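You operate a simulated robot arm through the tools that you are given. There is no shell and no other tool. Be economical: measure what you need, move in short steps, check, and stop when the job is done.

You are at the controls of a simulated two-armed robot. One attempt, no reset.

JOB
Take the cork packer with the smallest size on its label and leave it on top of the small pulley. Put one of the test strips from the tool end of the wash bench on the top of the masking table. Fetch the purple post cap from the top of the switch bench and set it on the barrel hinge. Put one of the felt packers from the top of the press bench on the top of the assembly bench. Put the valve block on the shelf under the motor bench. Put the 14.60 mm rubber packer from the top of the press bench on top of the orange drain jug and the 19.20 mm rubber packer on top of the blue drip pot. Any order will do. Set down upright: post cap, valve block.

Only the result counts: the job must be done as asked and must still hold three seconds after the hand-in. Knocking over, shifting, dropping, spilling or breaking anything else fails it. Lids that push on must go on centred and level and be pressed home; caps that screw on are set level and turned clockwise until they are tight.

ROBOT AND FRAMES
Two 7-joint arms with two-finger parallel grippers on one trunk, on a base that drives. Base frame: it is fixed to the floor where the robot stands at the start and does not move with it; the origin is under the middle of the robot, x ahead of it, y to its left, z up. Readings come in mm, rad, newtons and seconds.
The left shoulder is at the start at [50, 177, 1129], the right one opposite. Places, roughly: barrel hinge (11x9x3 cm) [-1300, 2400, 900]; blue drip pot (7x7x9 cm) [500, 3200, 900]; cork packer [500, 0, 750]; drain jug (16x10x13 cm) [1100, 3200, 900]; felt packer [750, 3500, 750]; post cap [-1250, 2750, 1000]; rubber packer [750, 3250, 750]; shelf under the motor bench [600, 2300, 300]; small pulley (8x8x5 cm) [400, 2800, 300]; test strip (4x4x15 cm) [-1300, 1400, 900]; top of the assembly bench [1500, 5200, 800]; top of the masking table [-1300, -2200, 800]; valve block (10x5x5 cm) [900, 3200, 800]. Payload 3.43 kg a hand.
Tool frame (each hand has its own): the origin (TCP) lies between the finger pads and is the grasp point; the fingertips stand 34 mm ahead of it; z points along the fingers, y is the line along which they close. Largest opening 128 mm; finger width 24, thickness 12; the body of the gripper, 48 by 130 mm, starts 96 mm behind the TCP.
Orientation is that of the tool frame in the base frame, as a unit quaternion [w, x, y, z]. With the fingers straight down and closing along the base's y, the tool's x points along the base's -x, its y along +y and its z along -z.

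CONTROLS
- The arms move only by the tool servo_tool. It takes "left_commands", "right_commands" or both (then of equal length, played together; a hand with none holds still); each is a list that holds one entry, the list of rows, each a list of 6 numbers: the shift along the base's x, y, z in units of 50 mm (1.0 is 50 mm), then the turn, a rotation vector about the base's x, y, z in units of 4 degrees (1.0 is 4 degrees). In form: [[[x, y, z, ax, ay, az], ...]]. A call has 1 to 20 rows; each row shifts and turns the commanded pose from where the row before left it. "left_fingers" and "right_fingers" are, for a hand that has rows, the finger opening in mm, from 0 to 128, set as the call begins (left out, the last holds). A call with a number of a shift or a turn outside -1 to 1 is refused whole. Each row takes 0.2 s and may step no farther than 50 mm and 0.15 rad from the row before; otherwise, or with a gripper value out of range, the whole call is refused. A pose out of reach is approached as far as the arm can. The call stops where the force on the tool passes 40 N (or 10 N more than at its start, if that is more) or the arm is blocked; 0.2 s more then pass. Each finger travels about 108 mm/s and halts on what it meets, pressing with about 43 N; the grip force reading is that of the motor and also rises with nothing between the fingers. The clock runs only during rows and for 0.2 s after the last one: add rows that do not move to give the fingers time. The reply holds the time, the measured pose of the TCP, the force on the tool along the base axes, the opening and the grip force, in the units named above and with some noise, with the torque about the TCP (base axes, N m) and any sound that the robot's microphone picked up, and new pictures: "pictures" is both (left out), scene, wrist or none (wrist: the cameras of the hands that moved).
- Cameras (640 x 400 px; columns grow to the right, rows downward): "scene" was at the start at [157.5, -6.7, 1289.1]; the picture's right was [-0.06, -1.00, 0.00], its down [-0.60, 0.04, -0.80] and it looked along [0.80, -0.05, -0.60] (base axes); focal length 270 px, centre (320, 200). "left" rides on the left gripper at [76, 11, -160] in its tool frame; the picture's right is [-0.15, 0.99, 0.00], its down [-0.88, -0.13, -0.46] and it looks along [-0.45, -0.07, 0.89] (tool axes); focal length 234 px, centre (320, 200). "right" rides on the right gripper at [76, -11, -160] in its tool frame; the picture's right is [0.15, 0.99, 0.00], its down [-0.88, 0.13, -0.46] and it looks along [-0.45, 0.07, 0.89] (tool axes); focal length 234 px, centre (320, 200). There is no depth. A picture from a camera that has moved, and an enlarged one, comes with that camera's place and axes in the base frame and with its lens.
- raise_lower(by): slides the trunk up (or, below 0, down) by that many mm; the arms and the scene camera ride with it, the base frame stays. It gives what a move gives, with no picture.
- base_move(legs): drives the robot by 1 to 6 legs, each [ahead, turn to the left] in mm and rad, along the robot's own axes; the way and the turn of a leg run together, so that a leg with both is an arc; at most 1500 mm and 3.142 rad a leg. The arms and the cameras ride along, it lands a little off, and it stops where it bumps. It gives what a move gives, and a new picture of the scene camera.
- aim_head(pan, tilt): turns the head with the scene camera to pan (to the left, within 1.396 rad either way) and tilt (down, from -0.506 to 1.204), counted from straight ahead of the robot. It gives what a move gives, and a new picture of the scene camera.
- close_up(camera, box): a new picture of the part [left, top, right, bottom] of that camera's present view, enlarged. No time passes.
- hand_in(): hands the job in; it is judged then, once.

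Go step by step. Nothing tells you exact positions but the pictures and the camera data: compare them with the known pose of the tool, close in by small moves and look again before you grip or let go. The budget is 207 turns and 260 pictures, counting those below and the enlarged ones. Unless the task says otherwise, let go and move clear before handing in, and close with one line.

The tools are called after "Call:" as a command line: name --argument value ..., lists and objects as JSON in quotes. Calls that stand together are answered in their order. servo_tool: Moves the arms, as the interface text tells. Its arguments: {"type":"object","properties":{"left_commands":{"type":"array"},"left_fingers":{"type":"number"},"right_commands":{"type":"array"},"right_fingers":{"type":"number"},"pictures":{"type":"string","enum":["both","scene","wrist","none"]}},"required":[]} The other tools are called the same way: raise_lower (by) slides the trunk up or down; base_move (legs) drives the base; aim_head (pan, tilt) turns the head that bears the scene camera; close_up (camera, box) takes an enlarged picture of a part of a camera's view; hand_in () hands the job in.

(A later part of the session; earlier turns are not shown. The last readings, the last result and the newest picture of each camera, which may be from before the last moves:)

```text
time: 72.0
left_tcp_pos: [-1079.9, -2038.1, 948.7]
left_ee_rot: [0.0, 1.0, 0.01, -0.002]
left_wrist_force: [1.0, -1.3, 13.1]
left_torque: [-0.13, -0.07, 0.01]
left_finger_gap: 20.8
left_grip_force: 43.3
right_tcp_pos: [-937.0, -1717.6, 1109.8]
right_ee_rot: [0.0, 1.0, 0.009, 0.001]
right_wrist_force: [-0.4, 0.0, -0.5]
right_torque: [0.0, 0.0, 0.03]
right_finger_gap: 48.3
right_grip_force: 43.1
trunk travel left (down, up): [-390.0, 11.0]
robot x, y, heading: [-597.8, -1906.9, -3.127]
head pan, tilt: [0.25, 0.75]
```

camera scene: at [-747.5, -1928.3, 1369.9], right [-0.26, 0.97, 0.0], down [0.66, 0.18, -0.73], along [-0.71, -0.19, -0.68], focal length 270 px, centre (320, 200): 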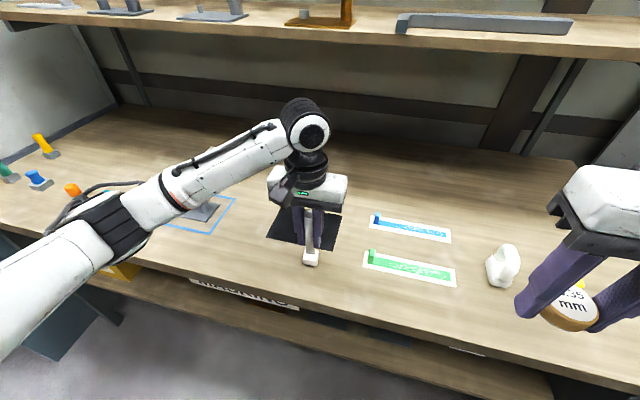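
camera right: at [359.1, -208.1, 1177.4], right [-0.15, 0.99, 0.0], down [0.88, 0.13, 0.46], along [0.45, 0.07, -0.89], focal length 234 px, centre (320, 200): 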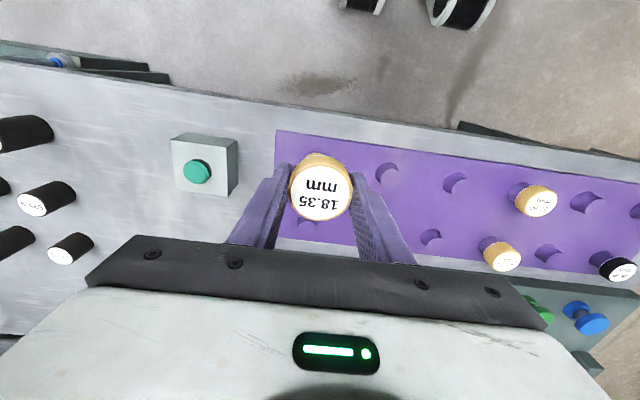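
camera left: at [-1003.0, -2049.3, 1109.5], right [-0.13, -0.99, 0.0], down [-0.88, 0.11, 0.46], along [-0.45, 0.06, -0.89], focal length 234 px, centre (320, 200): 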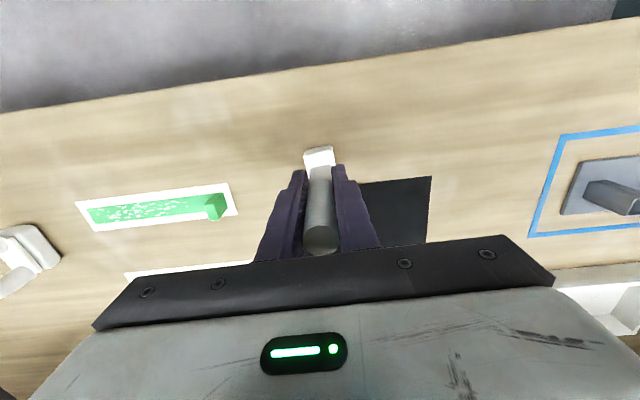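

Contact at 13 N, so the strip is standing on the table. I'll open the fingers and withdraw upward.

Call:
servo_tool --left_commands '[[[0, 0, 0.02, 0, 0, 0], [0, 0, 0, 0, 0, 0], [0, 0, 0, 0, 0, 0], [0, 0, 0, 0, 0, 0]]]' --left_fingers 80 --pictures "none"

Call:
servo_tool --left_commands '[[[0, 0, 0.5, 0, 0, 0], [0, 0, 0.9, 0, 0, 0], [0, 0, 0.9, 0, 0, 0], [0, 0, 0.9, 0, 0, 0], [0.7, 0, 0.6, 0, 0, 0], [0.9, 0, 0.2, 0, 0, 0], [0.9, 0, 0, 0, 0, 0], [0.9, 0, 0, 0, 0, 0]]]' --pictures "scene"

```text
time: 73.0
left_tcp_pos: [-1080.8, -2039.8, 947.2]
left_ee_rot: [0.0, 1.0, 0.01, 0.0]
left_wrist_force: [-0.8, 0.2, 0.6]
left_torque: [-0.01, 0.0, 0.0]
left_finger_gap: 80.1
left_grip_force: 0.1
right_tcp_pos: [-936.7, -1717.0, 1109.1]
right_ee_rot: [0.0, 1.0, 0.009, 0.0]
right_wrist_force: [0.3, -0.9, 0.3]
right_torque: [-0.02, -0.01, 0.02]
right_finger_gap: 48.2
right_grip_force: 42.6
trunk travel left (down, up): [-390.0, 11.0]
robot x, y, heading: [-596.9, -1905.3, -3.128]
head pan, tilt: [0.25, 0.75]
```

```text
time: 74.8
left_tcp_pos: [-908.1, -2038.2, 1147.0]
left_ee_rot: [0.0, 1.0, 0.011, 0.0]
left_wrist_force: [-0.1, 0.5, -0.8]
left_torque: [0.01, 0.01, -0.01]
left_finger_gap: 79.8
left_grip_force: 0.2
right_tcp_pos: [-936.2, -1717.5, 1109.7]
right_ee_rot: [0.0, 1.0, 0.008, 0.0]
right_wrist_force: [0.6, 0.2, 0.4]
right_torque: [-0.01, 0.01, 0.02]
right_finger_gap: 48.6
right_grip_force: 42.8
trunk travel left (down, up): [-390.0, 11.0]
robot x, y, heading: [-597.7, -1901.4, -3.128]
head pan, tilt: [0.25, 0.75]
camera scene: at [-746.8, -1928.3, 1370.1], right [-0.26, 0.97, 0.0], down [0.66, 0.18, -0.73], along [-0.71, -0.19, -0.68], focal length 270 px, centre (320, 200)
```

scene: 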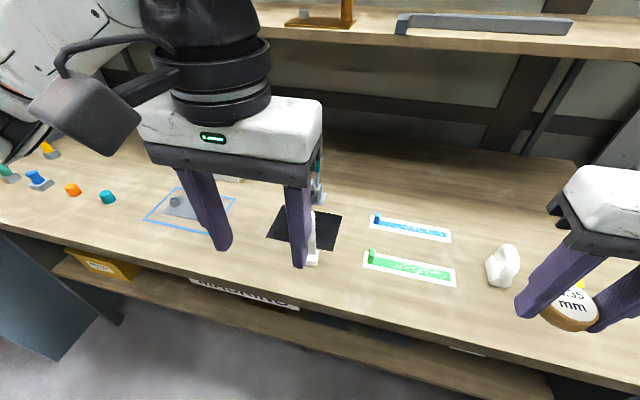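

The strip stands on the masking table. Next I'll drive north to the switch bench for the post cap.

Call:
base_move --legs '[[0, -1.58], [1500, 0], [1500, 0]]'

Call:
aim_head --pan 0.0 --tilt 0.3

```text
time: 93.0
left_tcp_pos: [-760.8, 1373.6, 1148.0]
left_ee_rot: [0.0, 0.72, -0.694, 0.001]
left_wrist_force: [-0.5, -0.7, 0.0]
left_torque: [-0.01, 0.04, 0.01]
left_finger_gap: 79.8
left_grip_force: 0.1
right_tcp_pos: [-440.6, 1408.6, 1110.0]
right_ee_rot: [0.0, 0.719, -0.695, 0.0]
right_wrist_force: [0.2, -0.1, 0.2]
right_torque: [0.02, 0.02, -0.02]
right_finger_gap: 48.2
right_grip_force: 42.8
trunk travel left (down, up): [-390.0, 11.0]
robot x, y, heading: [-624.1, 1066.6, 1.601]
head pan, tilt: [0.25, 0.75]
camera scene: at [-645.5, 1213.5, 1369.9], right [0.96, 0.28, 0.0], down [0.19, -0.66, -0.73], along [-0.2, 0.7, -0.68], focal length 270 px, centre (320, 200)
```

scene: 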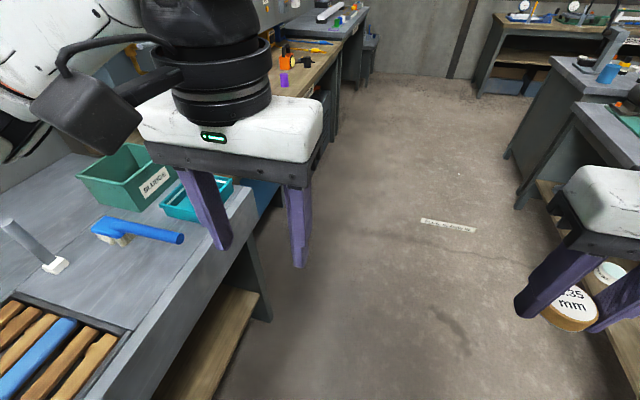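

```text
time: 93.9
left_tcp_pos: [-760.4, 1374.9, 1146.8]
left_ee_rot: [0.0, 0.719, -0.695, 0.0]
left_wrist_force: [1.2, 0.0, 0.5]
left_torque: [0.01, 0.0, -0.02]
left_finger_gap: 80.1
left_grip_force: 0.0
right_tcp_pos: [-439.8, 1408.4, 1109.8]
right_ee_rot: [0.001, 0.719, -0.695, 0.001]
right_wrist_force: [1.0, 0.2, -0.2]
right_torque: [-0.04, 0.02, 0.0]
right_finger_gap: 48.4
right_grip_force: 42.9
trunk travel left (down, up): [-390.0, 11.0]
robot x, y, heading: [-623.5, 1065.8, 1.601]
head pan, tilt: [0.0, 0.3]
camera scene: at [-625.5, 1227.1, 1410.2], right [1.0, 0.03, 0.0], down [0.01, -0.3, -0.95], along [-0.03, 0.95, -0.3], focal length 270 px, centre (320, 200)
```

scene: 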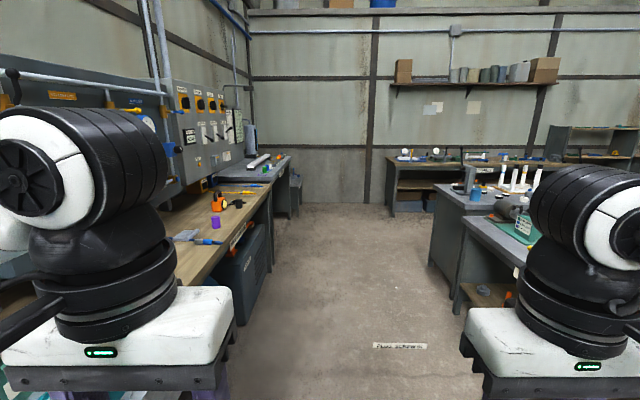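

Call:
base_move --legs '[[800, -0.03], [800, 0], [0, 1.57]]'

Call:
aim_head --pan 0.2 --tilt 0.7

```text
time: 105.9
left_tcp_pos: [-935.0, 2550.0, 1146.6]
left_ee_rot: [0.0, 1.0, -0.004, 0.001]
left_wrist_force: [0.0, 0.5, -0.2]
left_torque: [-0.03, 0.02, 0.02]
left_finger_gap: 80.1
left_grip_force: 0.1
right_tcp_pos: [-953.5, 2870.4, 1109.5]
right_ee_rot: [0.0, 1.0, -0.003, -0.001]
right_wrist_force: [0.3, -0.4, -0.1]
right_torque: [0.03, 0.01, -0.01]
right_finger_gap: 48.5
right_grip_force: 42.8
trunk travel left (down, up): [-390.0, 11.0]
robot x, y, heading: [-620.0, 2680.4, 3.126]
head pan, tilt: [0.0, 0.3]
camera scene: at [-782.6, 2676.4, 1410.3], right [0.01, 1.0, 0.0], down [0.3, 0.0, -0.96], along [-0.96, 0.01, -0.3], focal length 270 px, centre (320, 200)
```

scene: 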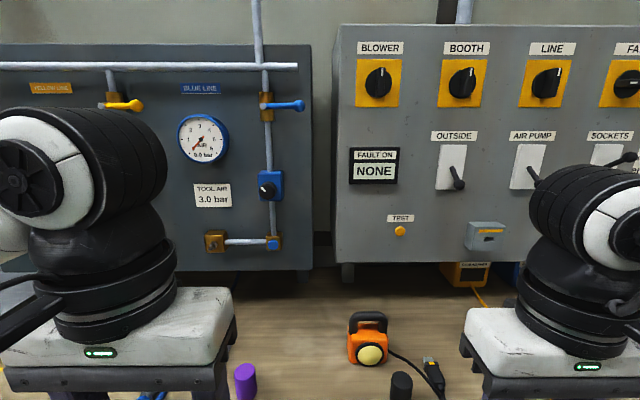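

```text
time: 106.8
left_tcp_pos: [-933.5, 2550.5, 1147.1]
left_ee_rot: [0.0, 1.0, -0.003, 0.0]
left_wrist_force: [-0.8, -0.7, 0.4]
left_torque: [-0.06, -0.05, 0.04]
left_finger_gap: 80.0
left_grip_force: 0.0
right_tcp_pos: [-954.0, 2871.6, 1109.2]
right_ee_rot: [0.001, 1.0, -0.004, 0.0]
right_wrist_force: [-0.7, -0.6, -0.2]
right_torque: [0.0, 0.02, 0.03]
right_finger_gap: 48.3
right_grip_force: 43.4
trunk travel left (down, up): [-390.0, 11.0]
robot x, y, heading: [-617.5, 2677.0, 3.134]
head pan, tilt: [0.201, 0.7]
camera scene: at [-772.7, 2659.6, 1374.3], right [-0.19, 0.98, 0.0], down [0.63, 0.12, -0.77], along [-0.75, -0.14, -0.64], focal length 270 px, centre (320, 200)
```

scene: 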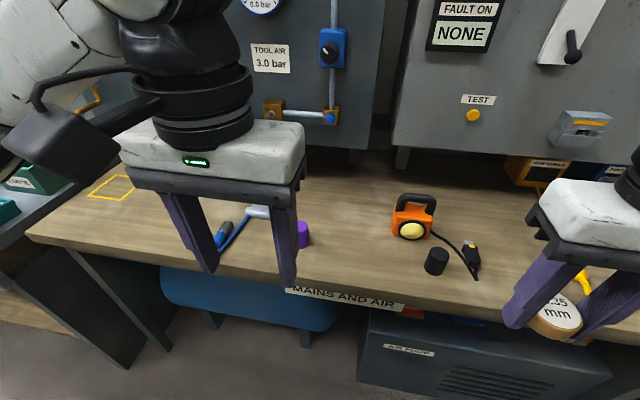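

The purple cap is half hidden behind the left gripper. I'll move that hand to the left for a clear view.

Call:
servo_tool --left_commands '[[[0, -0.9, 0.3, 0, 0, 0], [0, -0.9, 0.3, 0, 0, 0], [0, -0.9, 0.3, 0, 0, 0], [0, -0.9, 0.3, 0, 0, 0]]]'

```text
time: 107.8
left_tcp_pos: [-934.1, 2370.0, 1208.0]
left_ee_rot: [-0.002, 1.0, -0.004, 0.0]
left_wrist_force: [0.4, -0.7, -0.6]
left_torque: [-0.01, -0.03, 0.01]
left_finger_gap: 80.2
left_grip_force: 0.0
right_tcp_pos: [-953.4, 2870.9, 1109.7]
right_ee_rot: [0.001, 1.0, -0.004, 0.0]
right_wrist_force: [0.3, -1.2, -0.9]
right_torque: [0.02, 0.02, -0.02]
right_finger_gap: 48.2
right_grip_force: 42.9
trunk travel left (down, up): [-390.0, 11.0]
robot x, y, heading: [-621.5, 2673.2, 3.132]
head pan, tilt: [0.201, 0.7]
camera scene: at [-771.9, 2659.1, 1374.3], right [-0.19, 0.98, 0.0], down [0.63, 0.12, -0.77], along [-0.75, -0.14, -0.64], focal length 270 px, centre (320, 200)
camera left: at [-855.2, 2356.9, 1367.3], right [-0.15, -0.99, 0.0], down [-0.88, 0.14, 0.46], along [-0.45, 0.07, -0.89], focal length 234 px, centre (320, 200)
```

scene: 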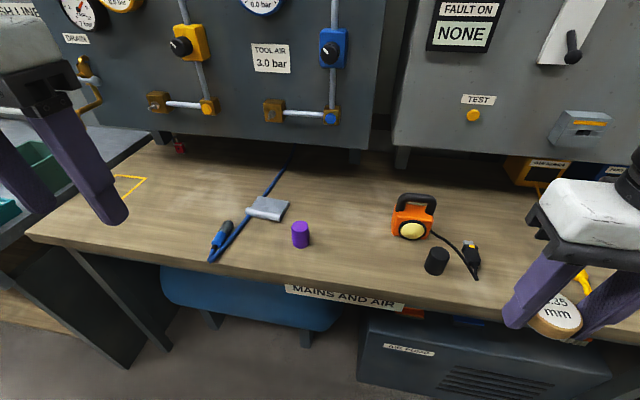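
left: 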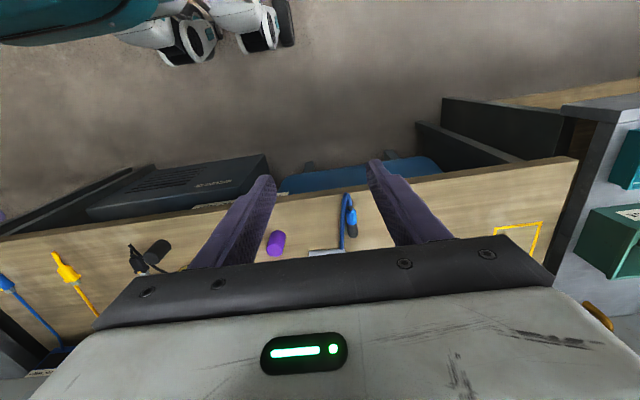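

Call:
close_up --camera "scene" --box '[190, 170, 350, 270]'

```text
4.00 times, centred on (270, 220) of scene
camera zoom: at [-771.9, 2659.1, 1374.3], right [-0.19, 0.98, 0.0], down [0.63, 0.12, -0.77], along [-0.75, -0.14, -0.64], focal length 1079 px, centre (520, 120)
```

zoom: 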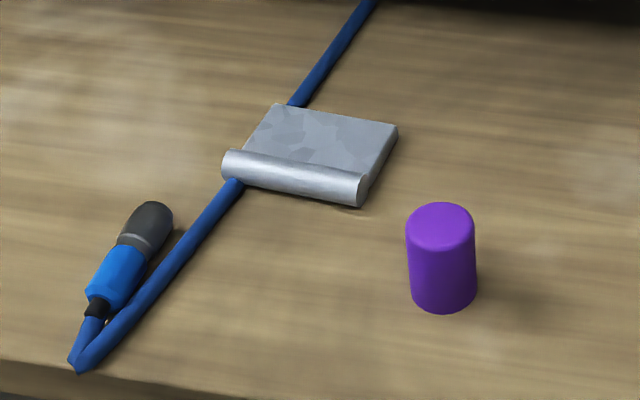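

The hinge lies at the left with the hose running under it, and the purple cap is at about (-1213, 2528) with its top near z=905. I'll bring the left hand above the cap.

Call:
servo_tool --left_commands '[[[-0.7, 0.395, -0.375, 0, 0, 0], [-0.7, 0.395, -0.375, 0, 0, 0], [-0.7, 0.395, -0.375, 0, 0, 0], [-0.7, 0.395, -0.375, 0, 0, 0], [-0.7, 0.395, -0.375, 0, 0, 0], [-0.7, 0.395, -0.375, 0, 0, 0], [-0.7, 0.395, -0.375, 0, 0, 0], [-0.7, 0.395, -0.375, 0, 0, 0]]]' --left_fingers 80

```text
time: 109.6
left_tcp_pos: [-1215.7, 2528.6, 1054.0]
left_ee_rot: [0.0, 1.0, -0.004, 0.0]
left_wrist_force: [-0.5, -0.4, -0.2]
left_torque: [0.04, -0.03, -0.02]
left_finger_gap: 80.1
left_grip_force: 0.1
right_tcp_pos: [-954.2, 2871.7, 1109.9]
right_ee_rot: [0.001, 1.0, -0.004, 0.001]
right_wrist_force: [-0.1, 0.2, -1.0]
right_torque: [0.0, 0.0, 0.04]
right_finger_gap: 48.2
right_grip_force: 43.5
trunk travel left (down, up): [-390.0, 11.0]
robot x, y, heading: [-618.3, 2674.3, 3.13]
head pan, tilt: [0.201, 0.7]
camera scene: at [-773.2, 2660.3, 1374.1], right [-0.19, 0.98, 0.0], down [0.63, 0.12, -0.76], along [-0.75, -0.14, -0.64], focal length 270 px, centre (320, 200)
camera left: at [-1138.2, 2516.2, 1214.5], right [-0.15, -0.99, 0.0], down [-0.88, 0.14, 0.45], along [-0.45, 0.07, -0.89], focal length 234 px, centre (320, 200)
```

scene: 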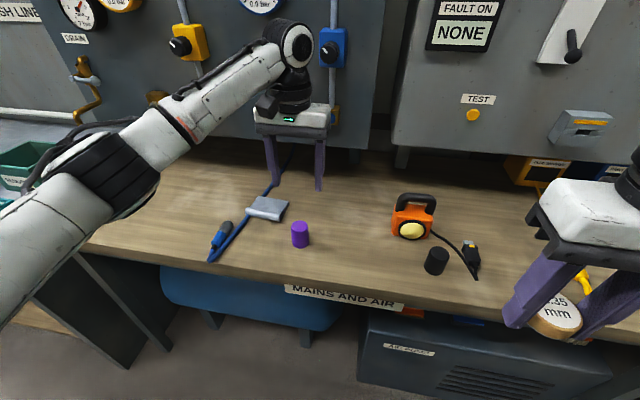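
left: 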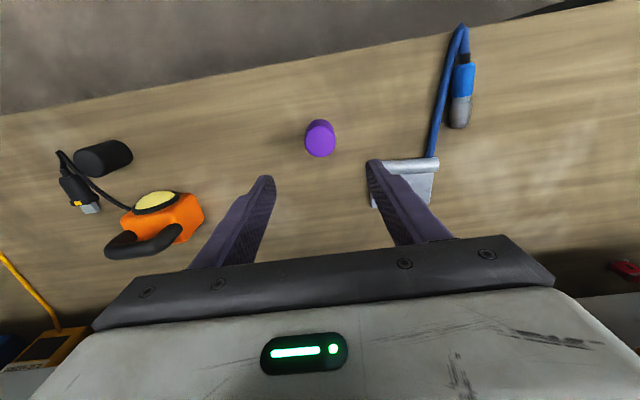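

Call:
servo_tool --left_commands '[[[0.15, -0.04, -0.795, 0, 0, 0], [0, 0, -0.795, 0, 0, 0], [0, 0, -0.795, 0, 0, 0], [0, 0, -0.795, 0, 0, 0]]]' --left_fingers 70 --pictures "wrist"

```text
time: 110.6
left_tcp_pos: [-1205.1, 2524.9, 896.8]
left_ee_rot: [0.0, 1.0, -0.003, 0.0]
left_wrist_force: [0.0, 0.2, -0.2]
left_torque: [-0.01, -0.01, 0.01]
left_finger_gap: 70.0
left_grip_force: 0.0
right_tcp_pos: [-953.3, 2871.5, 1108.0]
right_ee_rot: [0.0, 1.0, -0.003, 0.001]
right_wrist_force: [0.1, -0.6, -0.4]
right_torque: [0.02, 0.03, -0.03]
right_finger_gap: 48.4
right_grip_force: 43.0
trunk travel left (down, up): [-390.0, 11.0]
robot x, y, heading: [-621.7, 2675.7, 3.129]
head pan, tilt: [0.201, 0.7]
camera left: at [-1128.6, 2513.1, 1056.1], right [-0.15, -0.99, 0.0], down [-0.88, 0.14, 0.46], along [-0.45, 0.07, -0.89], focal length 234 px, centre (320, 200)
```

left: 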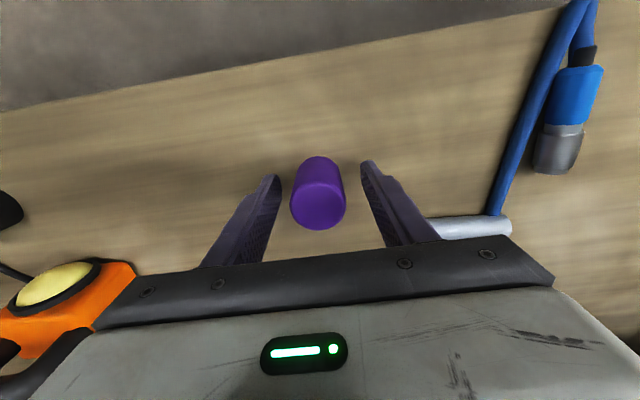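

Call:
servo_tool --left_commands '[[[-0.08, 0.04, 0, 0, 0, 0], [0, 0, 0, 0, 0, 0], [0, 0, 0, 0, 0, 0]]]' --left_fingers 30 --pictures "none"

Call:
servo_tool --left_commands '[[[0, 0, 0.4, 0, 0, 0], [0, 0, 0.8, 0, 0, 0], [0, 0, 0.8, 0, 0, 0], [0, -0.5, 0.4, 0, 0, 0]]]' --left_fingers 30

```text
time: 111.4
left_tcp_pos: [-1209.5, 2528.5, 897.7]
left_ee_rot: [0.0, 1.0, -0.003, 0.0]
left_wrist_force: [-0.3, 0.7, 0.0]
left_torque: [0.02, 0.02, 0.01]
left_finger_gap: 40.3
left_grip_force: 42.3
right_tcp_pos: [-954.3, 2872.0, 1109.9]
right_ee_rot: [0.0, 1.0, -0.004, 0.0]
right_wrist_force: [1.1, 0.6, -0.6]
right_torque: [0.02, 0.0, 0.0]
right_finger_gap: 48.2
right_grip_force: 43.0
trunk travel left (down, up): [-390.0, 11.0]
robot x, y, heading: [-620.1, 2674.1, 3.126]
head pan, tilt: [0.201, 0.7]
```

```text
time: 112.4
left_tcp_pos: [-1208.5, 2503.6, 1016.8]
left_ee_rot: [-0.001, 1.0, -0.002, 0.001]
left_wrist_force: [0.3, -0.5, -1.5]
left_torque: [-0.01, 0.03, 0.03]
left_finger_gap: 40.6
left_grip_force: 43.7
right_tcp_pos: [-954.5, 2869.6, 1109.1]
right_ee_rot: [-0.001, 1.0, -0.003, 0.0]
right_wrist_force: [0.3, -0.4, 0.3]
right_torque: [0.01, 0.01, 0.02]
right_finger_gap: 48.4
right_grip_force: 43.5
trunk travel left (down, up): [-390.0, 11.0]
robot x, y, heading: [-618.1, 2677.3, 3.13]
head pan, tilt: [0.201, 0.7]
camera scene: at [-772.6, 2658.7, 1374.2], right [-0.19, 0.98, 0.0], down [0.63, 0.12, -0.76], along [-0.75, -0.14, -0.64], focal length 270 px, centre (320, 200)
camera left: at [-1132.7, 2490.2, 1176.4], right [-0.15, -0.99, 0.0], down [-0.88, 0.14, 0.45], along [-0.45, 0.07, -0.89], focal length 234 px, centre (320, 200)
```

scene: 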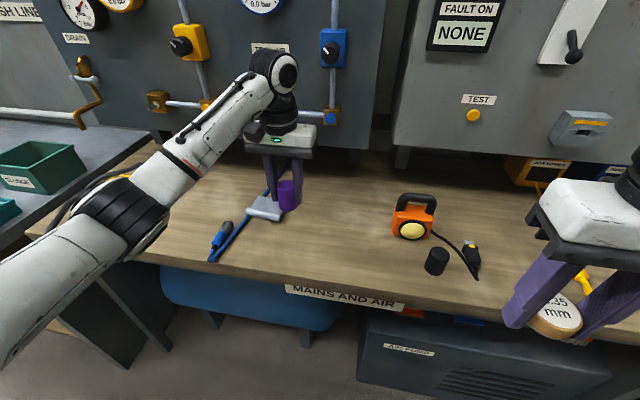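
left: 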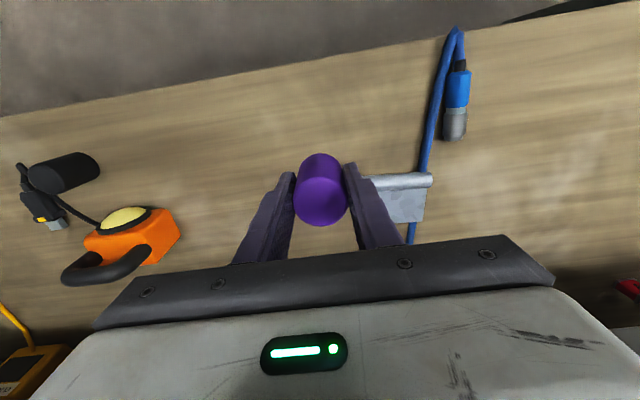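

Call:
close_up --camera "left" --box '[340, 150, 460, 250]'

Call:
close_up --camera "scene" --box '[230, 150, 330, 230]'

```text
4.00 times, centred on (400, 200) of left
camera zoom: at [-1132.7, 2490.2, 1176.4], right [-0.15, -0.99, 0.0], down [-0.88, 0.14, 0.45], along [-0.45, 0.07, -0.89], focal length 937 px, centre (0, 200)
```

zoom: 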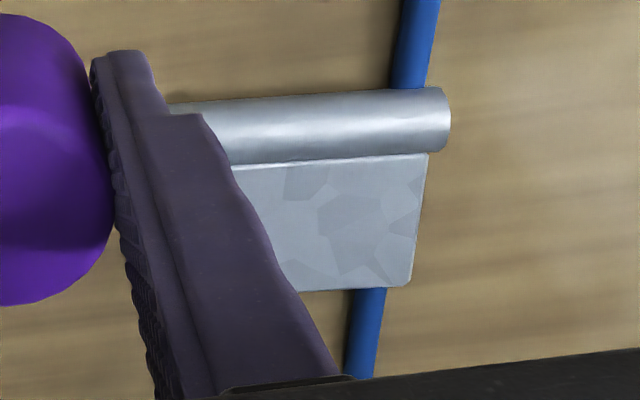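

```text
5.00 times, centred on (280, 190) of scene
camera zoom: at [-772.6, 2658.7, 1374.2], right [-0.19, 0.98, 0.0], down [0.63, 0.12, -0.76], along [-0.75, -0.14, -0.64], focal length 1349 px, centre (520, 250)
```

zoom: 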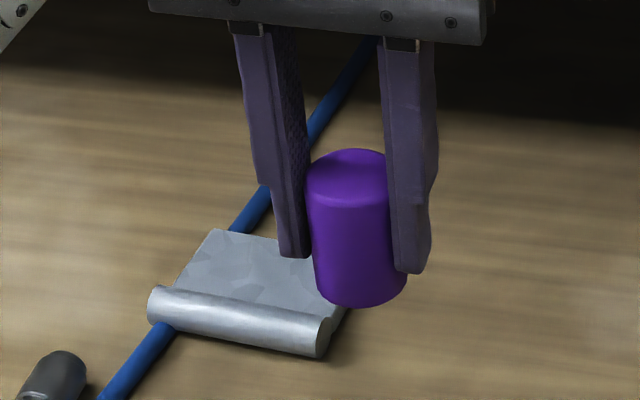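

The hinge's flat leaf spans x -1295…-1350 and y 2361…2460, with its top near z=866. I'll carry the cap over its middle, (-1323, 2412).

Call:
servo_tool --left_commands '[[[-0.76, -0.61, 0, 0, 0, 0], [-0.76, -0.61, 0, 0, 0, 0], [-0.77, -0.61, 0, 0, 0, 0], [0, 0, -0.7, 0, 0, 0], [0, 0, -0.7, 0, 0, 0]]]' --left_fingers 30 --pictures "wrist"

Call:
close_up --camera "scene" --box '[210, 130, 310, 230]'

```text
time: 113.6
left_tcp_pos: [-1281.3, 2430.2, 946.5]
left_ee_rot: [0.0, 1.0, -0.004, 0.0]
left_wrist_force: [-0.4, 0.1, -0.7]
left_torque: [0.02, 0.03, 0.01]
left_finger_gap: 40.6
left_grip_force: 43.5
left hand out of reach, approached as far as the arm can: row 2, 3
right_tcp_pos: [-954.6, 2870.3, 1109.4]
right_ee_rot: [-0.001, 1.0, -0.003, 0.001]
right_wrist_force: [0.1, -0.5, -0.9]
right_torque: [0.02, -0.01, 0.01]
right_finger_gap: 48.1
right_grip_force: 43.2
trunk travel left (down, up): [-390.0, 11.0]
robot x, y, heading: [-619.6, 2675.9, 3.133]
head pan, tilt: [0.201, 0.7]
camera left: at [-1204.3, 2417.7, 1106.2], right [-0.15, -0.99, 0.0], down [-0.88, 0.14, 0.46], along [-0.45, 0.07, -0.89], focal length 234 px, centre (320, 200)
```

left: 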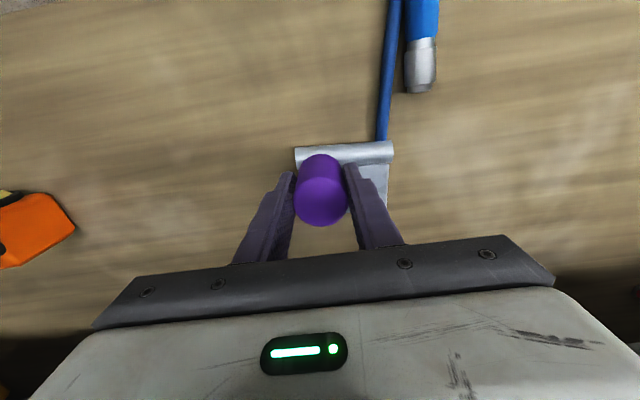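

```text
4.00 times, centred on (260, 180) of scene
camera zoom: at [-773.0, 2659.4, 1374.2], right [-0.19, 0.98, 0.0], down [0.63, 0.12, -0.76], along [-0.75, -0.14, -0.64], focal length 1079 px, centre (560, 280)
```

zoom: 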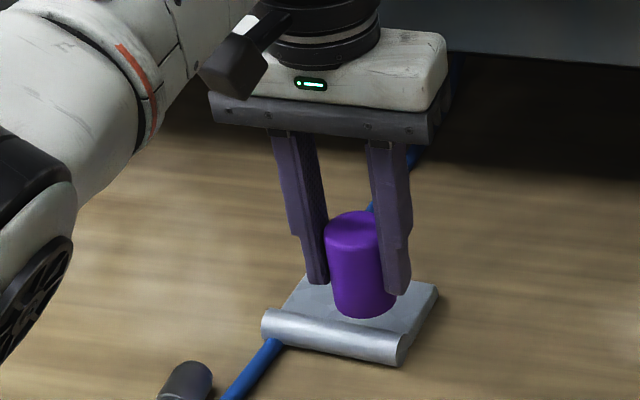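

The leaf is just out of reach. I'll raise the cap, drive about 70 mm nearer and try again.

Call:
servo_tool --left_commands '[[[0.5, 0, 0.8, 0, 0, 0], [0.5, 0, 0.6, 0, 0, 0]]]' --left_fingers 30 --pictures "none"

Call:
base_move --legs '[[75, 0]]'

```text
time: 114.2
left_tcp_pos: [-1228.8, 2430.5, 1014.5]
left_ee_rot: [-0.001, 1.0, -0.004, 0.0]
left_wrist_force: [-0.1, -0.9, 0.4]
left_torque: [0.01, 0.02, 0.02]
left_finger_gap: 40.1
left_grip_force: 42.9
right_tcp_pos: [-953.9, 2870.8, 1109.6]
right_ee_rot: [0.0, 1.0, -0.003, 0.0]
right_wrist_force: [0.2, -1.3, -0.4]
right_torque: [0.03, 0.02, 0.01]
right_finger_gap: 48.4
right_grip_force: 42.5
trunk travel left (down, up): [-390.0, 11.0]
robot x, y, heading: [-615.9, 2678.6, 3.129]
head pan, tilt: [0.201, 0.7]
```

```text
time: 115.2
left_tcp_pos: [-1307.6, 2432.8, 1015.0]
left_ee_rot: [0.0, 1.0, -0.004, 0.001]
left_wrist_force: [-0.2, -0.5, -0.9]
left_torque: [-0.01, -0.08, 0.01]
left_finger_gap: 40.4
left_grip_force: 43.6
right_tcp_pos: [-1029.9, 2872.4, 1108.1]
right_ee_rot: [0.0, 1.0, -0.003, 0.0]
right_wrist_force: [0.1, -0.1, -0.9]
right_torque: [0.03, -0.04, 0.03]
right_finger_gap: 48.3
right_grip_force: 43.4
trunk travel left (down, up): [-390.0, 11.0]
robot x, y, heading: [-693.7, 2674.4, 3.128]
head pan, tilt: [0.201, 0.7]
camera scene: at [-849.0, 2660.4, 1374.0], right [-0.19, 0.98, 0.0], down [0.63, 0.12, -0.76], along [-0.75, -0.14, -0.64], focal length 270 px, centre (320, 200)
```

scene: 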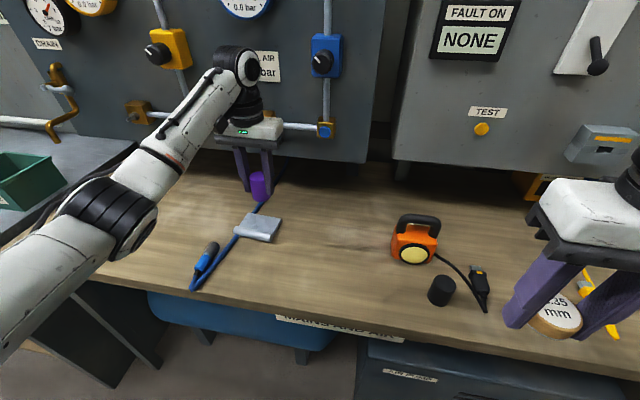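

Call:
servo_tool --left_commands '[[[-0.3, -0.42, 0, 0, 0, 0], [0, 0, -0.8, 0, 0, 0], [0, 0, -0.8, 0, 0, 0]]]' --left_fingers 30 --pictures "wrist"

Call:
close_up --camera "scene" --box '[200, 130, 320, 250]'

```text
time: 116.0
left_tcp_pos: [-1321.4, 2410.5, 932.2]
left_ee_rot: [0.0, 1.0, -0.004, 0.0]
left_wrist_force: [-1.1, -0.4, -0.6]
left_torque: [0.01, -0.01, 0.0]
left_finger_gap: 40.6
left_grip_force: 42.9
right_tcp_pos: [-1028.8, 2871.4, 1109.7]
right_ee_rot: [0.001, 1.0, -0.004, 0.001]
right_wrist_force: [-0.1, -1.0, 0.3]
right_torque: [0.0, 0.0, -0.01]
right_finger_gap: 48.4
right_grip_force: 42.7
trunk travel left (down, up): [-390.0, 11.0]
robot x, y, heading: [-695.9, 2678.1, 3.125]
head pan, tilt: [0.201, 0.7]
camera left: at [-1244.6, 2397.3, 1091.2], right [-0.15, -0.99, 0.0], down [-0.88, 0.14, 0.46], along [-0.45, 0.07, -0.89], focal length 234 px, centre (320, 200)
```

left: 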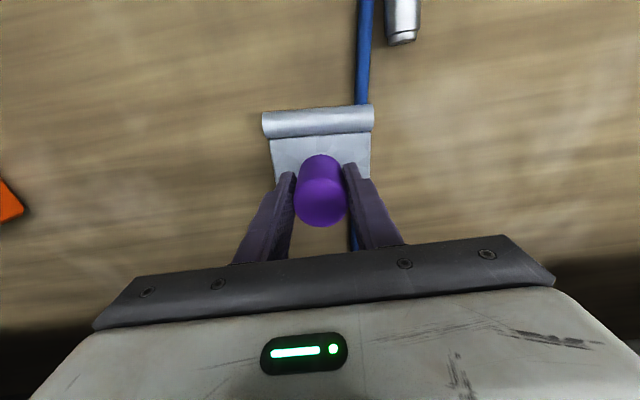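

```text
3.33 times, centred on (260, 190) of scene
camera zoom: at [-848.3, 2660.2, 1374.2], right [-0.19, 0.98, 0.0], down [0.63, 0.12, -0.76], along [-0.75, -0.14, -0.64], focal length 899 px, centre (520, 233)
```

zoom: 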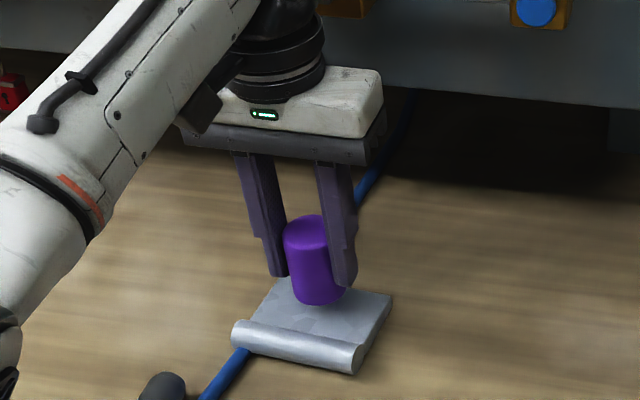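

Alignment is good. I'll lower gently until the cap touches the leaf.

Call:
servo_tool --left_commands '[[[0, 0, -0.14, 0, 0, 0], [0, 0, -0.12, 0, 0, 0], [0, 0, -0.04, 0, 0, 0], [0, 0, -0.04, 0, 0, 0], [0, 0, 0, 0, 0, 0]]]' --left_fingers 30 --pictures "none"

```text
time: 117.2
left_tcp_pos: [-1322.0, 2412.3, 917.9]
left_ee_rot: [-0.002, 1.0, -0.004, 0.0]
left_wrist_force: [0.0, -1.3, -1.0]
left_torque: [0.02, -0.01, -0.03]
left_finger_gap: 40.2
left_grip_force: 43.5
right_tcp_pos: [-1028.5, 2870.7, 1110.0]
right_ee_rot: [-0.001, 1.0, -0.003, 0.0]
right_wrist_force: [-0.1, 0.1, 0.2]
right_torque: [-0.03, 0.0, 0.03]
right_finger_gap: 48.6
right_grip_force: 43.5
trunk travel left (down, up): [-390.0, 11.0]
robot x, y, heading: [-697.5, 2677.6, 3.128]
head pan, tilt: [0.201, 0.7]
```

Call:
servo_tool --left_commands '[[[0, 0, -0.04, 0, 0, 0], [0, 0, -0.04, 0, 0, 0], [0, 0, 0, 0, 0, 0]]]' --left_fingers 30 --pictures "none"

```text
time: 118.0
left_tcp_pos: [-1320.9, 2411.7, 913.9]
left_ee_rot: [0.0, 1.0, -0.003, -0.001]
left_wrist_force: [-0.5, 0.1, -0.3]
left_torque: [0.0, 0.02, 0.0]
left_finger_gap: 40.2
left_grip_force: 42.9
right_tcp_pos: [-1030.0, 2871.3, 1109.8]
right_ee_rot: [0.0, 1.0, -0.003, 0.0]
right_wrist_force: [0.8, -0.4, -0.7]
right_torque: [-0.03, 0.01, 0.01]
right_finger_gap: 48.4
right_grip_force: 43.0
trunk travel left (down, up): [-390.0, 11.0]
robot x, y, heading: [-695.1, 2675.2, 3.128]
head pan, tilt: [0.201, 0.7]
```

Call:
servo_tool --left_commands '[[[0, 0, -0.04, 0, 0, 0], [0, 0, -0.04, 0, 0, 0], [0, 0, 0, 0, 0, 0]]]' --left_fingers 30 --pictures "wrist"

Call:
close_up --camera "scene" --box '[210, 160, 310, 250]'

```text
time: 118.8
left_tcp_pos: [-1320.2, 2411.5, 914.6]
left_ee_rot: [0.0, 1.0, -0.004, -0.002]
left_wrist_force: [0.4, -0.3, 18.1]
left_torque: [-0.08, -0.13, 0.03]
left_finger_gap: 40.2
left_grip_force: 42.7
right_tcp_pos: [-1026.8, 2872.1, 1110.8]
right_ee_rot: [0.001, 1.0, -0.003, -0.001]
right_wrist_force: [-0.8, -0.1, -0.9]
right_torque: [-0.01, -0.05, -0.01]
right_finger_gap: 48.4
right_grip_force: 42.9
trunk travel left (down, up): [-390.0, 11.0]
robot x, y, heading: [-695.5, 2676.1, 3.124]
head pan, tilt: [0.201, 0.7]
camera left: at [-1243.3, 2399.0, 1072.7], right [-0.15, -0.99, 0.0], down [-0.88, 0.14, 0.46], along [-0.46, 0.07, -0.89], focal length 234 px, centre (320, 200)
```

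left: 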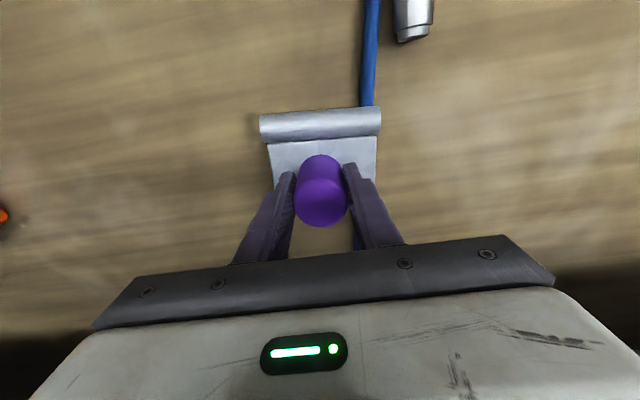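

```text
4.44 times, centred on (260, 205) of scene
camera zoom: at [-845.9, 2661.1, 1374.7], right [-0.19, 0.98, 0.0], down [0.63, 0.12, -0.77], along [-0.75, -0.14, -0.64], focal length 1199 px, centre (587, 178)
```

zoom: 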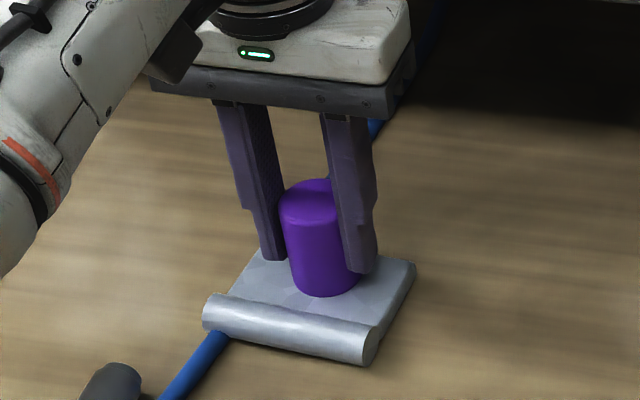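

Contact at 18 N with the cap standing on the flat leaf. I'll open a little, rise straight up and check.

Call:
servo_tool --left_commands '[[[0, 0, 0.03, 0, 0, 0], [0, 0, 0, 0, 0, 0], [0, 0, 0, 0, 0, 0]]]' --left_fingers 70 --pictures "none"

Call:
servo_tool --left_commands '[[[0, 0, 0.5, 0, 0, 0], [0, 0, 0.9, 0, 0, 0], [0, 0, 0.9, 0, 0, 0], [0.4, 0, 0.8, 0, 0, 0], [0.9, 0.2, 0.3, 0, 0, 0], [0.9, 0.3, 0.2, 0, 0, 0], [0.9, 0.3, 0.2, 0, 0, 0], [0.9, 0.3, 0.2, 0, 0, 0]]]'

```text
time: 119.7
left_tcp_pos: [-1321.1, 2411.1, 911.1]
left_ee_rot: [0.0, 1.0, -0.004, 0.001]
left_wrist_force: [0.2, 0.3, -0.4]
left_torque: [0.0, 0.05, 0.01]
left_finger_gap: 70.1
left_grip_force: 0.1
right_tcp_pos: [-1029.7, 2873.1, 1108.4]
right_ee_rot: [0.001, 1.0, -0.003, -0.001]
right_wrist_force: [-0.1, -0.1, -0.3]
right_torque: [-0.04, 0.04, 0.05]
right_finger_gap: 48.6
right_grip_force: 43.2
trunk travel left (down, up): [-390.0, 11.0]
robot x, y, heading: [-695.4, 2677.1, 3.135]
head pan, tilt: [0.201, 0.7]
```

```text
time: 121.5
left_tcp_pos: [-1124.1, 2468.8, 1112.2]
left_ee_rot: [0.001, 1.0, -0.002, 0.001]
left_wrist_force: [0.6, 1.2, 0.0]
left_torque: [0.01, 0.03, 0.0]
left_finger_gap: 70.2
left_grip_force: 0.0
right_tcp_pos: [-1029.2, 2872.2, 1109.6]
right_ee_rot: [0.001, 1.0, -0.004, 0.0]
right_wrist_force: [0.6, -0.5, 0.4]
right_torque: [0.02, 0.03, -0.01]
right_finger_gap: 48.4
right_grip_force: 43.2
trunk travel left (down, up): [-390.0, 11.0]
robot x, y, heading: [-694.1, 2677.0, 3.13]
head pan, tilt: [0.201, 0.7]
camera scene: at [-847.3, 2660.6, 1374.3], right [-0.19, 0.98, 0.0], down [0.63, 0.12, -0.77], along [-0.75, -0.14, -0.64], focal length 270 px, centre (320, 200)
camera left: at [-1046.6, 2456.2, 1272.6], right [-0.15, -0.99, 0.0], down [-0.88, 0.14, 0.45], along [-0.45, 0.07, -0.89], focal length 234 px, centre (320, 200)
```

scene: 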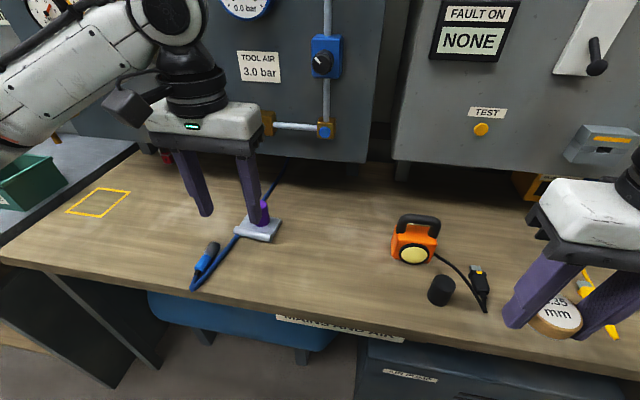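
left: 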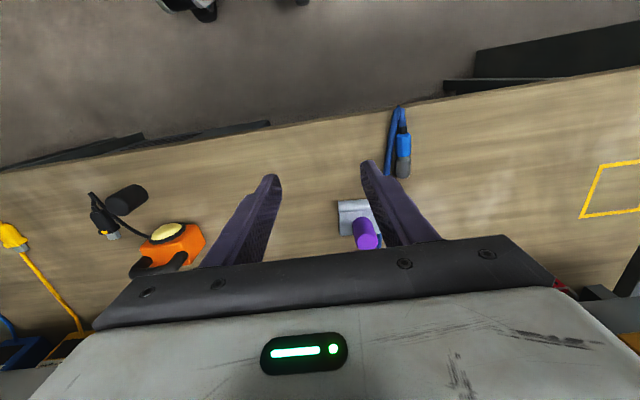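

The cap stands on the hinge. I'll retract the left hand, back off and turn around to face the motor and press benches.

Call:
servo_tool --left_commands '[[[0.9, 0.2, 0, 0, 0, 0], [0.9, 0.2, 0, 0, 0, 0]]]' --pictures "none"

Call:
aim_head --pan 0 --tilt 0.4

Call:
base_move --legs '[[-200, 0], [0, -3.13]]'

```text
time: 122.0
left_tcp_pos: [-1032.0, 2487.2, 1112.8]
left_ee_rot: [-0.001, 1.0, -0.002, 0.0]
left_wrist_force: [0.4, 0.1, -0.3]
left_torque: [0.01, 0.03, -0.02]
left_finger_gap: 70.0
left_grip_force: 0.1
right_tcp_pos: [-1028.4, 2871.0, 1109.1]
right_ee_rot: [0.0, 1.0, -0.004, 0.0]
right_wrist_force: [-0.1, 1.0, -0.6]
right_torque: [-0.02, 0.0, 0.0]
right_finger_gap: 48.1
right_grip_force: 42.6
trunk travel left (down, up): [-390.0, 11.0]
robot x, y, heading: [-696.4, 2679.5, 3.134]
head pan, tilt: [0.201, 0.7]
```

```text
time: 122.8
left_tcp_pos: [-1032.2, 2489.6, 1112.4]
left_ee_rot: [0.0, 1.0, -0.003, 0.0]
left_wrist_force: [-0.3, -0.5, 0.4]
left_torque: [0.01, 0.02, 0.0]
left_finger_gap: 69.9
left_grip_force: 0.0
right_tcp_pos: [-1028.9, 2871.5, 1108.6]
right_ee_rot: [0.0, 1.0, -0.003, 0.0]
right_wrist_force: [-0.3, 0.5, -0.4]
right_torque: [0.0, 0.0, 0.0]
right_finger_gap: 47.9
right_grip_force: 42.9
trunk travel left (down, up): [-390.0, 11.0]
robot x, y, heading: [-692.4, 2675.1, 3.132]
head pan, tilt: [0.0, 0.4]
camera scene: at [-857.2, 2677.4, 1401.0], right [0.01, 1.0, 0.0], down [0.39, 0.0, -0.92], along [-0.92, 0.01, -0.39], focal length 270 px, centre (320, 200)
```

scene: 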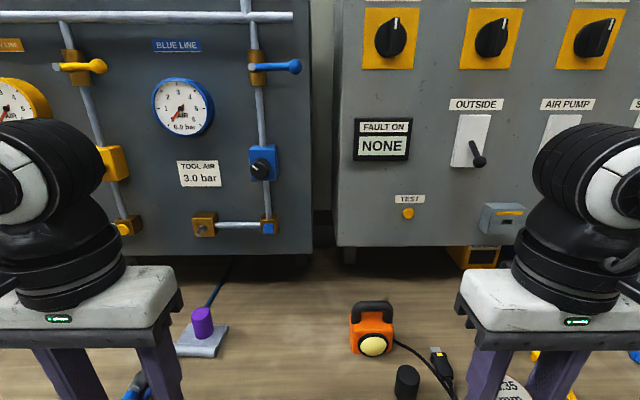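

```text
time: 131.8
left_tcp_pos: [-157.0, 2869.1, 1113.9]
left_ee_rot: [0.0, -0.004, 1.0, 0.0]
left_wrist_force: [0.2, -0.2, -0.3]
left_torque: [0.02, -0.03, -0.02]
left_finger_gap: 70.4
left_grip_force: 0.1
right_tcp_pos: [-153.4, 2485.1, 1110.3]
right_ee_rot: [0.0, -0.004, 1.0, 0.001]
right_wrist_force: [-0.3, 0.8, -0.3]
right_torque: [-0.02, -0.01, 0.0]
right_finger_gap: 48.2
right_grip_force: 42.9
trunk travel left (down, up): [-390.0, 11.0]
robot x, y, heading: [-488.6, 2675.5, 0.002]
head pan, tilt: [0.0, 0.4]
camera scene: at [-328.1, 2673.7, 1401.1], right [0.01, -1.0, 0.0], down [-0.39, 0.0, -0.92], along [0.92, 0.0, -0.39], focal length 270 px, centre (320, 200)
```

scene: 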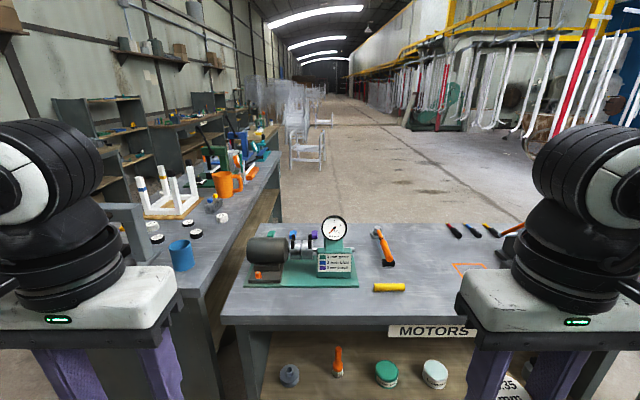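

The motor bench is ahead with its lower shelf, and the press bench is to the left. I'll tilt down to see the shelf and then pan left to the press bench.

Call:
aim_head --pan -0.1 --tilt 0.8

Call:
aim_head --pan 0.75 --tilt 0.35

```text
time: 132.6
left_tcp_pos: [-156.9, 2868.9, 1114.0]
left_ee_rot: [0.001, -0.006, 1.0, 0.0]
left_wrist_force: [0.3, -1.0, -0.8]
left_torque: [0.02, -0.01, 0.04]
left_finger_gap: 70.0
left_grip_force: 0.1
right_tcp_pos: [-153.5, 2485.6, 1110.2]
right_ee_rot: [0.001, -0.004, 1.0, 0.0]
right_wrist_force: [0.1, 0.8, 0.0]
right_torque: [-0.01, 0.0, 0.02]
right_finger_gap: 48.2
right_grip_force: 43.2
trunk travel left (down, up): [-390.0, 11.0]
robot x, y, heading: [-491.2, 2675.6, 0.003]
head pan, tilt: [-0.099, 0.799]
camera scene: at [-340.4, 2665.7, 1366.0], right [-0.09, -1.0, 0.0], down [-0.71, 0.07, -0.7], along [0.69, -0.07, -0.72], focal length 270 px, centre (320, 200)
```

scene: 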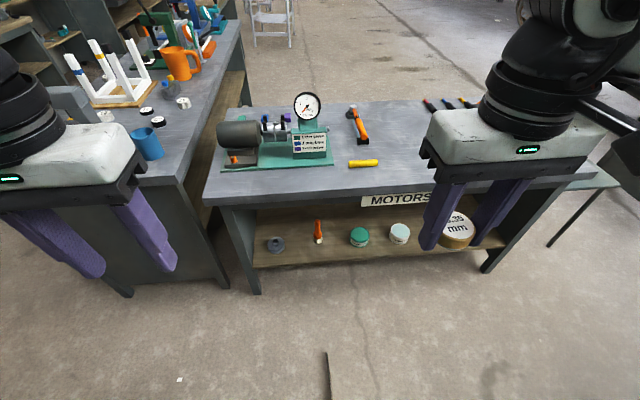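

```text
time: 133.8
left_tcp_pos: [-156.2, 2868.1, 1112.9]
left_ee_rot: [0.0, -0.005, 1.0, 0.0]
left_wrist_force: [0.0, -0.3, 0.4]
left_torque: [-0.01, -0.04, -0.04]
left_finger_gap: 69.6
left_grip_force: 0.0
right_tcp_pos: [-154.1, 2485.4, 1109.6]
right_ee_rot: [0.0, -0.005, 1.0, 0.0]
right_wrist_force: [-0.2, 0.4, -0.2]
right_torque: [0.01, -0.01, -0.01]
right_finger_gap: 48.3
right_grip_force: 43.2
trunk travel left (down, up): [-390.0, 11.0]
robot x, y, heading: [-491.7, 2672.1, 0.008]
head pan, tilt: [0.75, 0.351]
camera scene: at [-352.9, 2737.1, 1405.6], right [0.69, -0.73, 0.0], down [-0.25, -0.24, -0.94], along [0.68, 0.64, -0.34], focal length 270 px, centre (320, 200)
```

scene: 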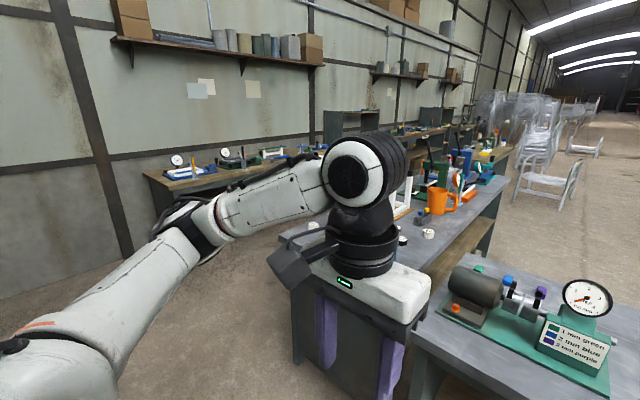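

The small pulley is the grey disc on the motor bench's lower shelf, near (395, 2796). That spot needs a tilted hand, so I'll set the cork down on the bench-top front strip and take it again with the left hand tilted. First I drive closer.

Call:
aim_head --pan 0 --tilt 0.75

Call:
base_move --legs '[[250, 0]]'

```text
time: 134.9
left_tcp_pos: [-156.7, 2868.9, 1113.0]
left_ee_rot: [0.0, -0.005, 1.0, 0.0]
left_wrist_force: [-0.1, 0.0, 0.0]
left_torque: [-0.02, -0.04, 0.01]
left_finger_gap: 70.0
left_grip_force: 0.0
right_tcp_pos: [-155.0, 2484.9, 1108.8]
right_ee_rot: [0.0, -0.004, 1.0, 0.0]
right_wrist_force: [-0.1, 0.4, 0.2]
right_torque: [-0.01, 0.02, -0.01]
right_finger_gap: 48.2
right_grip_force: 42.9
trunk travel left (down, up): [-390.0, 11.0]
robot x, y, heading: [-491.8, 2675.4, 0.001]
head pan, tilt: [0.0, 0.75]
camera scene: at [-337.8, 2673.8, 1370.0], right [0.01, -1.0, 0.0], down [-0.68, 0.0, -0.73], along [0.73, 0.0, -0.68], focal length 270 px, centre (320, 200)
```

scene: 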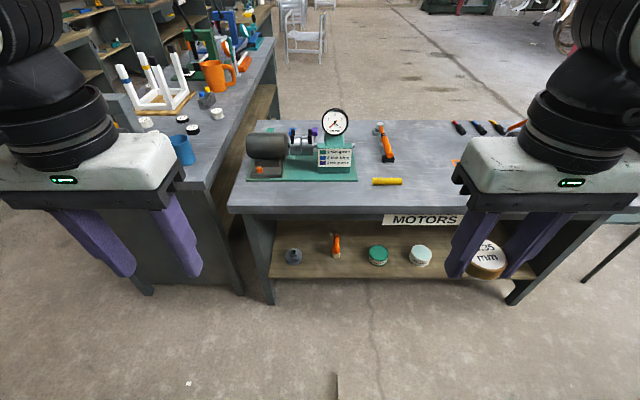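

```text
time: 136.8
left_tcp_pos: [99.0, 2871.0, 1112.5]
left_ee_rot: [0.0, -0.006, 1.0, 0.0]
left_wrist_force: [0.1, -0.8, -0.6]
left_torque: [0.01, 0.03, 0.0]
left_finger_gap: 69.9
left_grip_force: 0.2
right_tcp_pos: [102.4, 2486.6, 1109.5]
right_ee_rot: [0.0, -0.005, 1.0, 0.0]
right_wrist_force: [0.4, 0.8, -0.1]
right_torque: [0.02, 0.03, 0.04]
right_finger_gap: 47.9
right_grip_force: 43.0
trunk travel left (down, up): [-390.0, 11.0]
robot x, y, heading: [-237.1, 2675.3, 0.009]
head pan, tilt: [0.0, 0.75]
camera scene: at [-81.6, 2675.4, 1369.8], right [0.01, -1.0, 0.0], down [-0.68, 0.0, -0.73], along [0.73, 0.0, -0.68], focal length 270 px, centre (320, 200)
```

scene: 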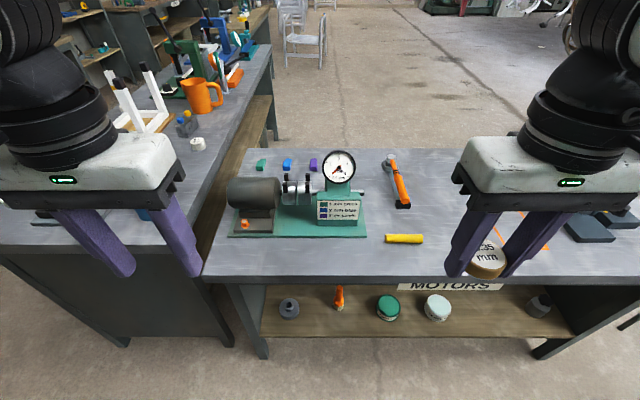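

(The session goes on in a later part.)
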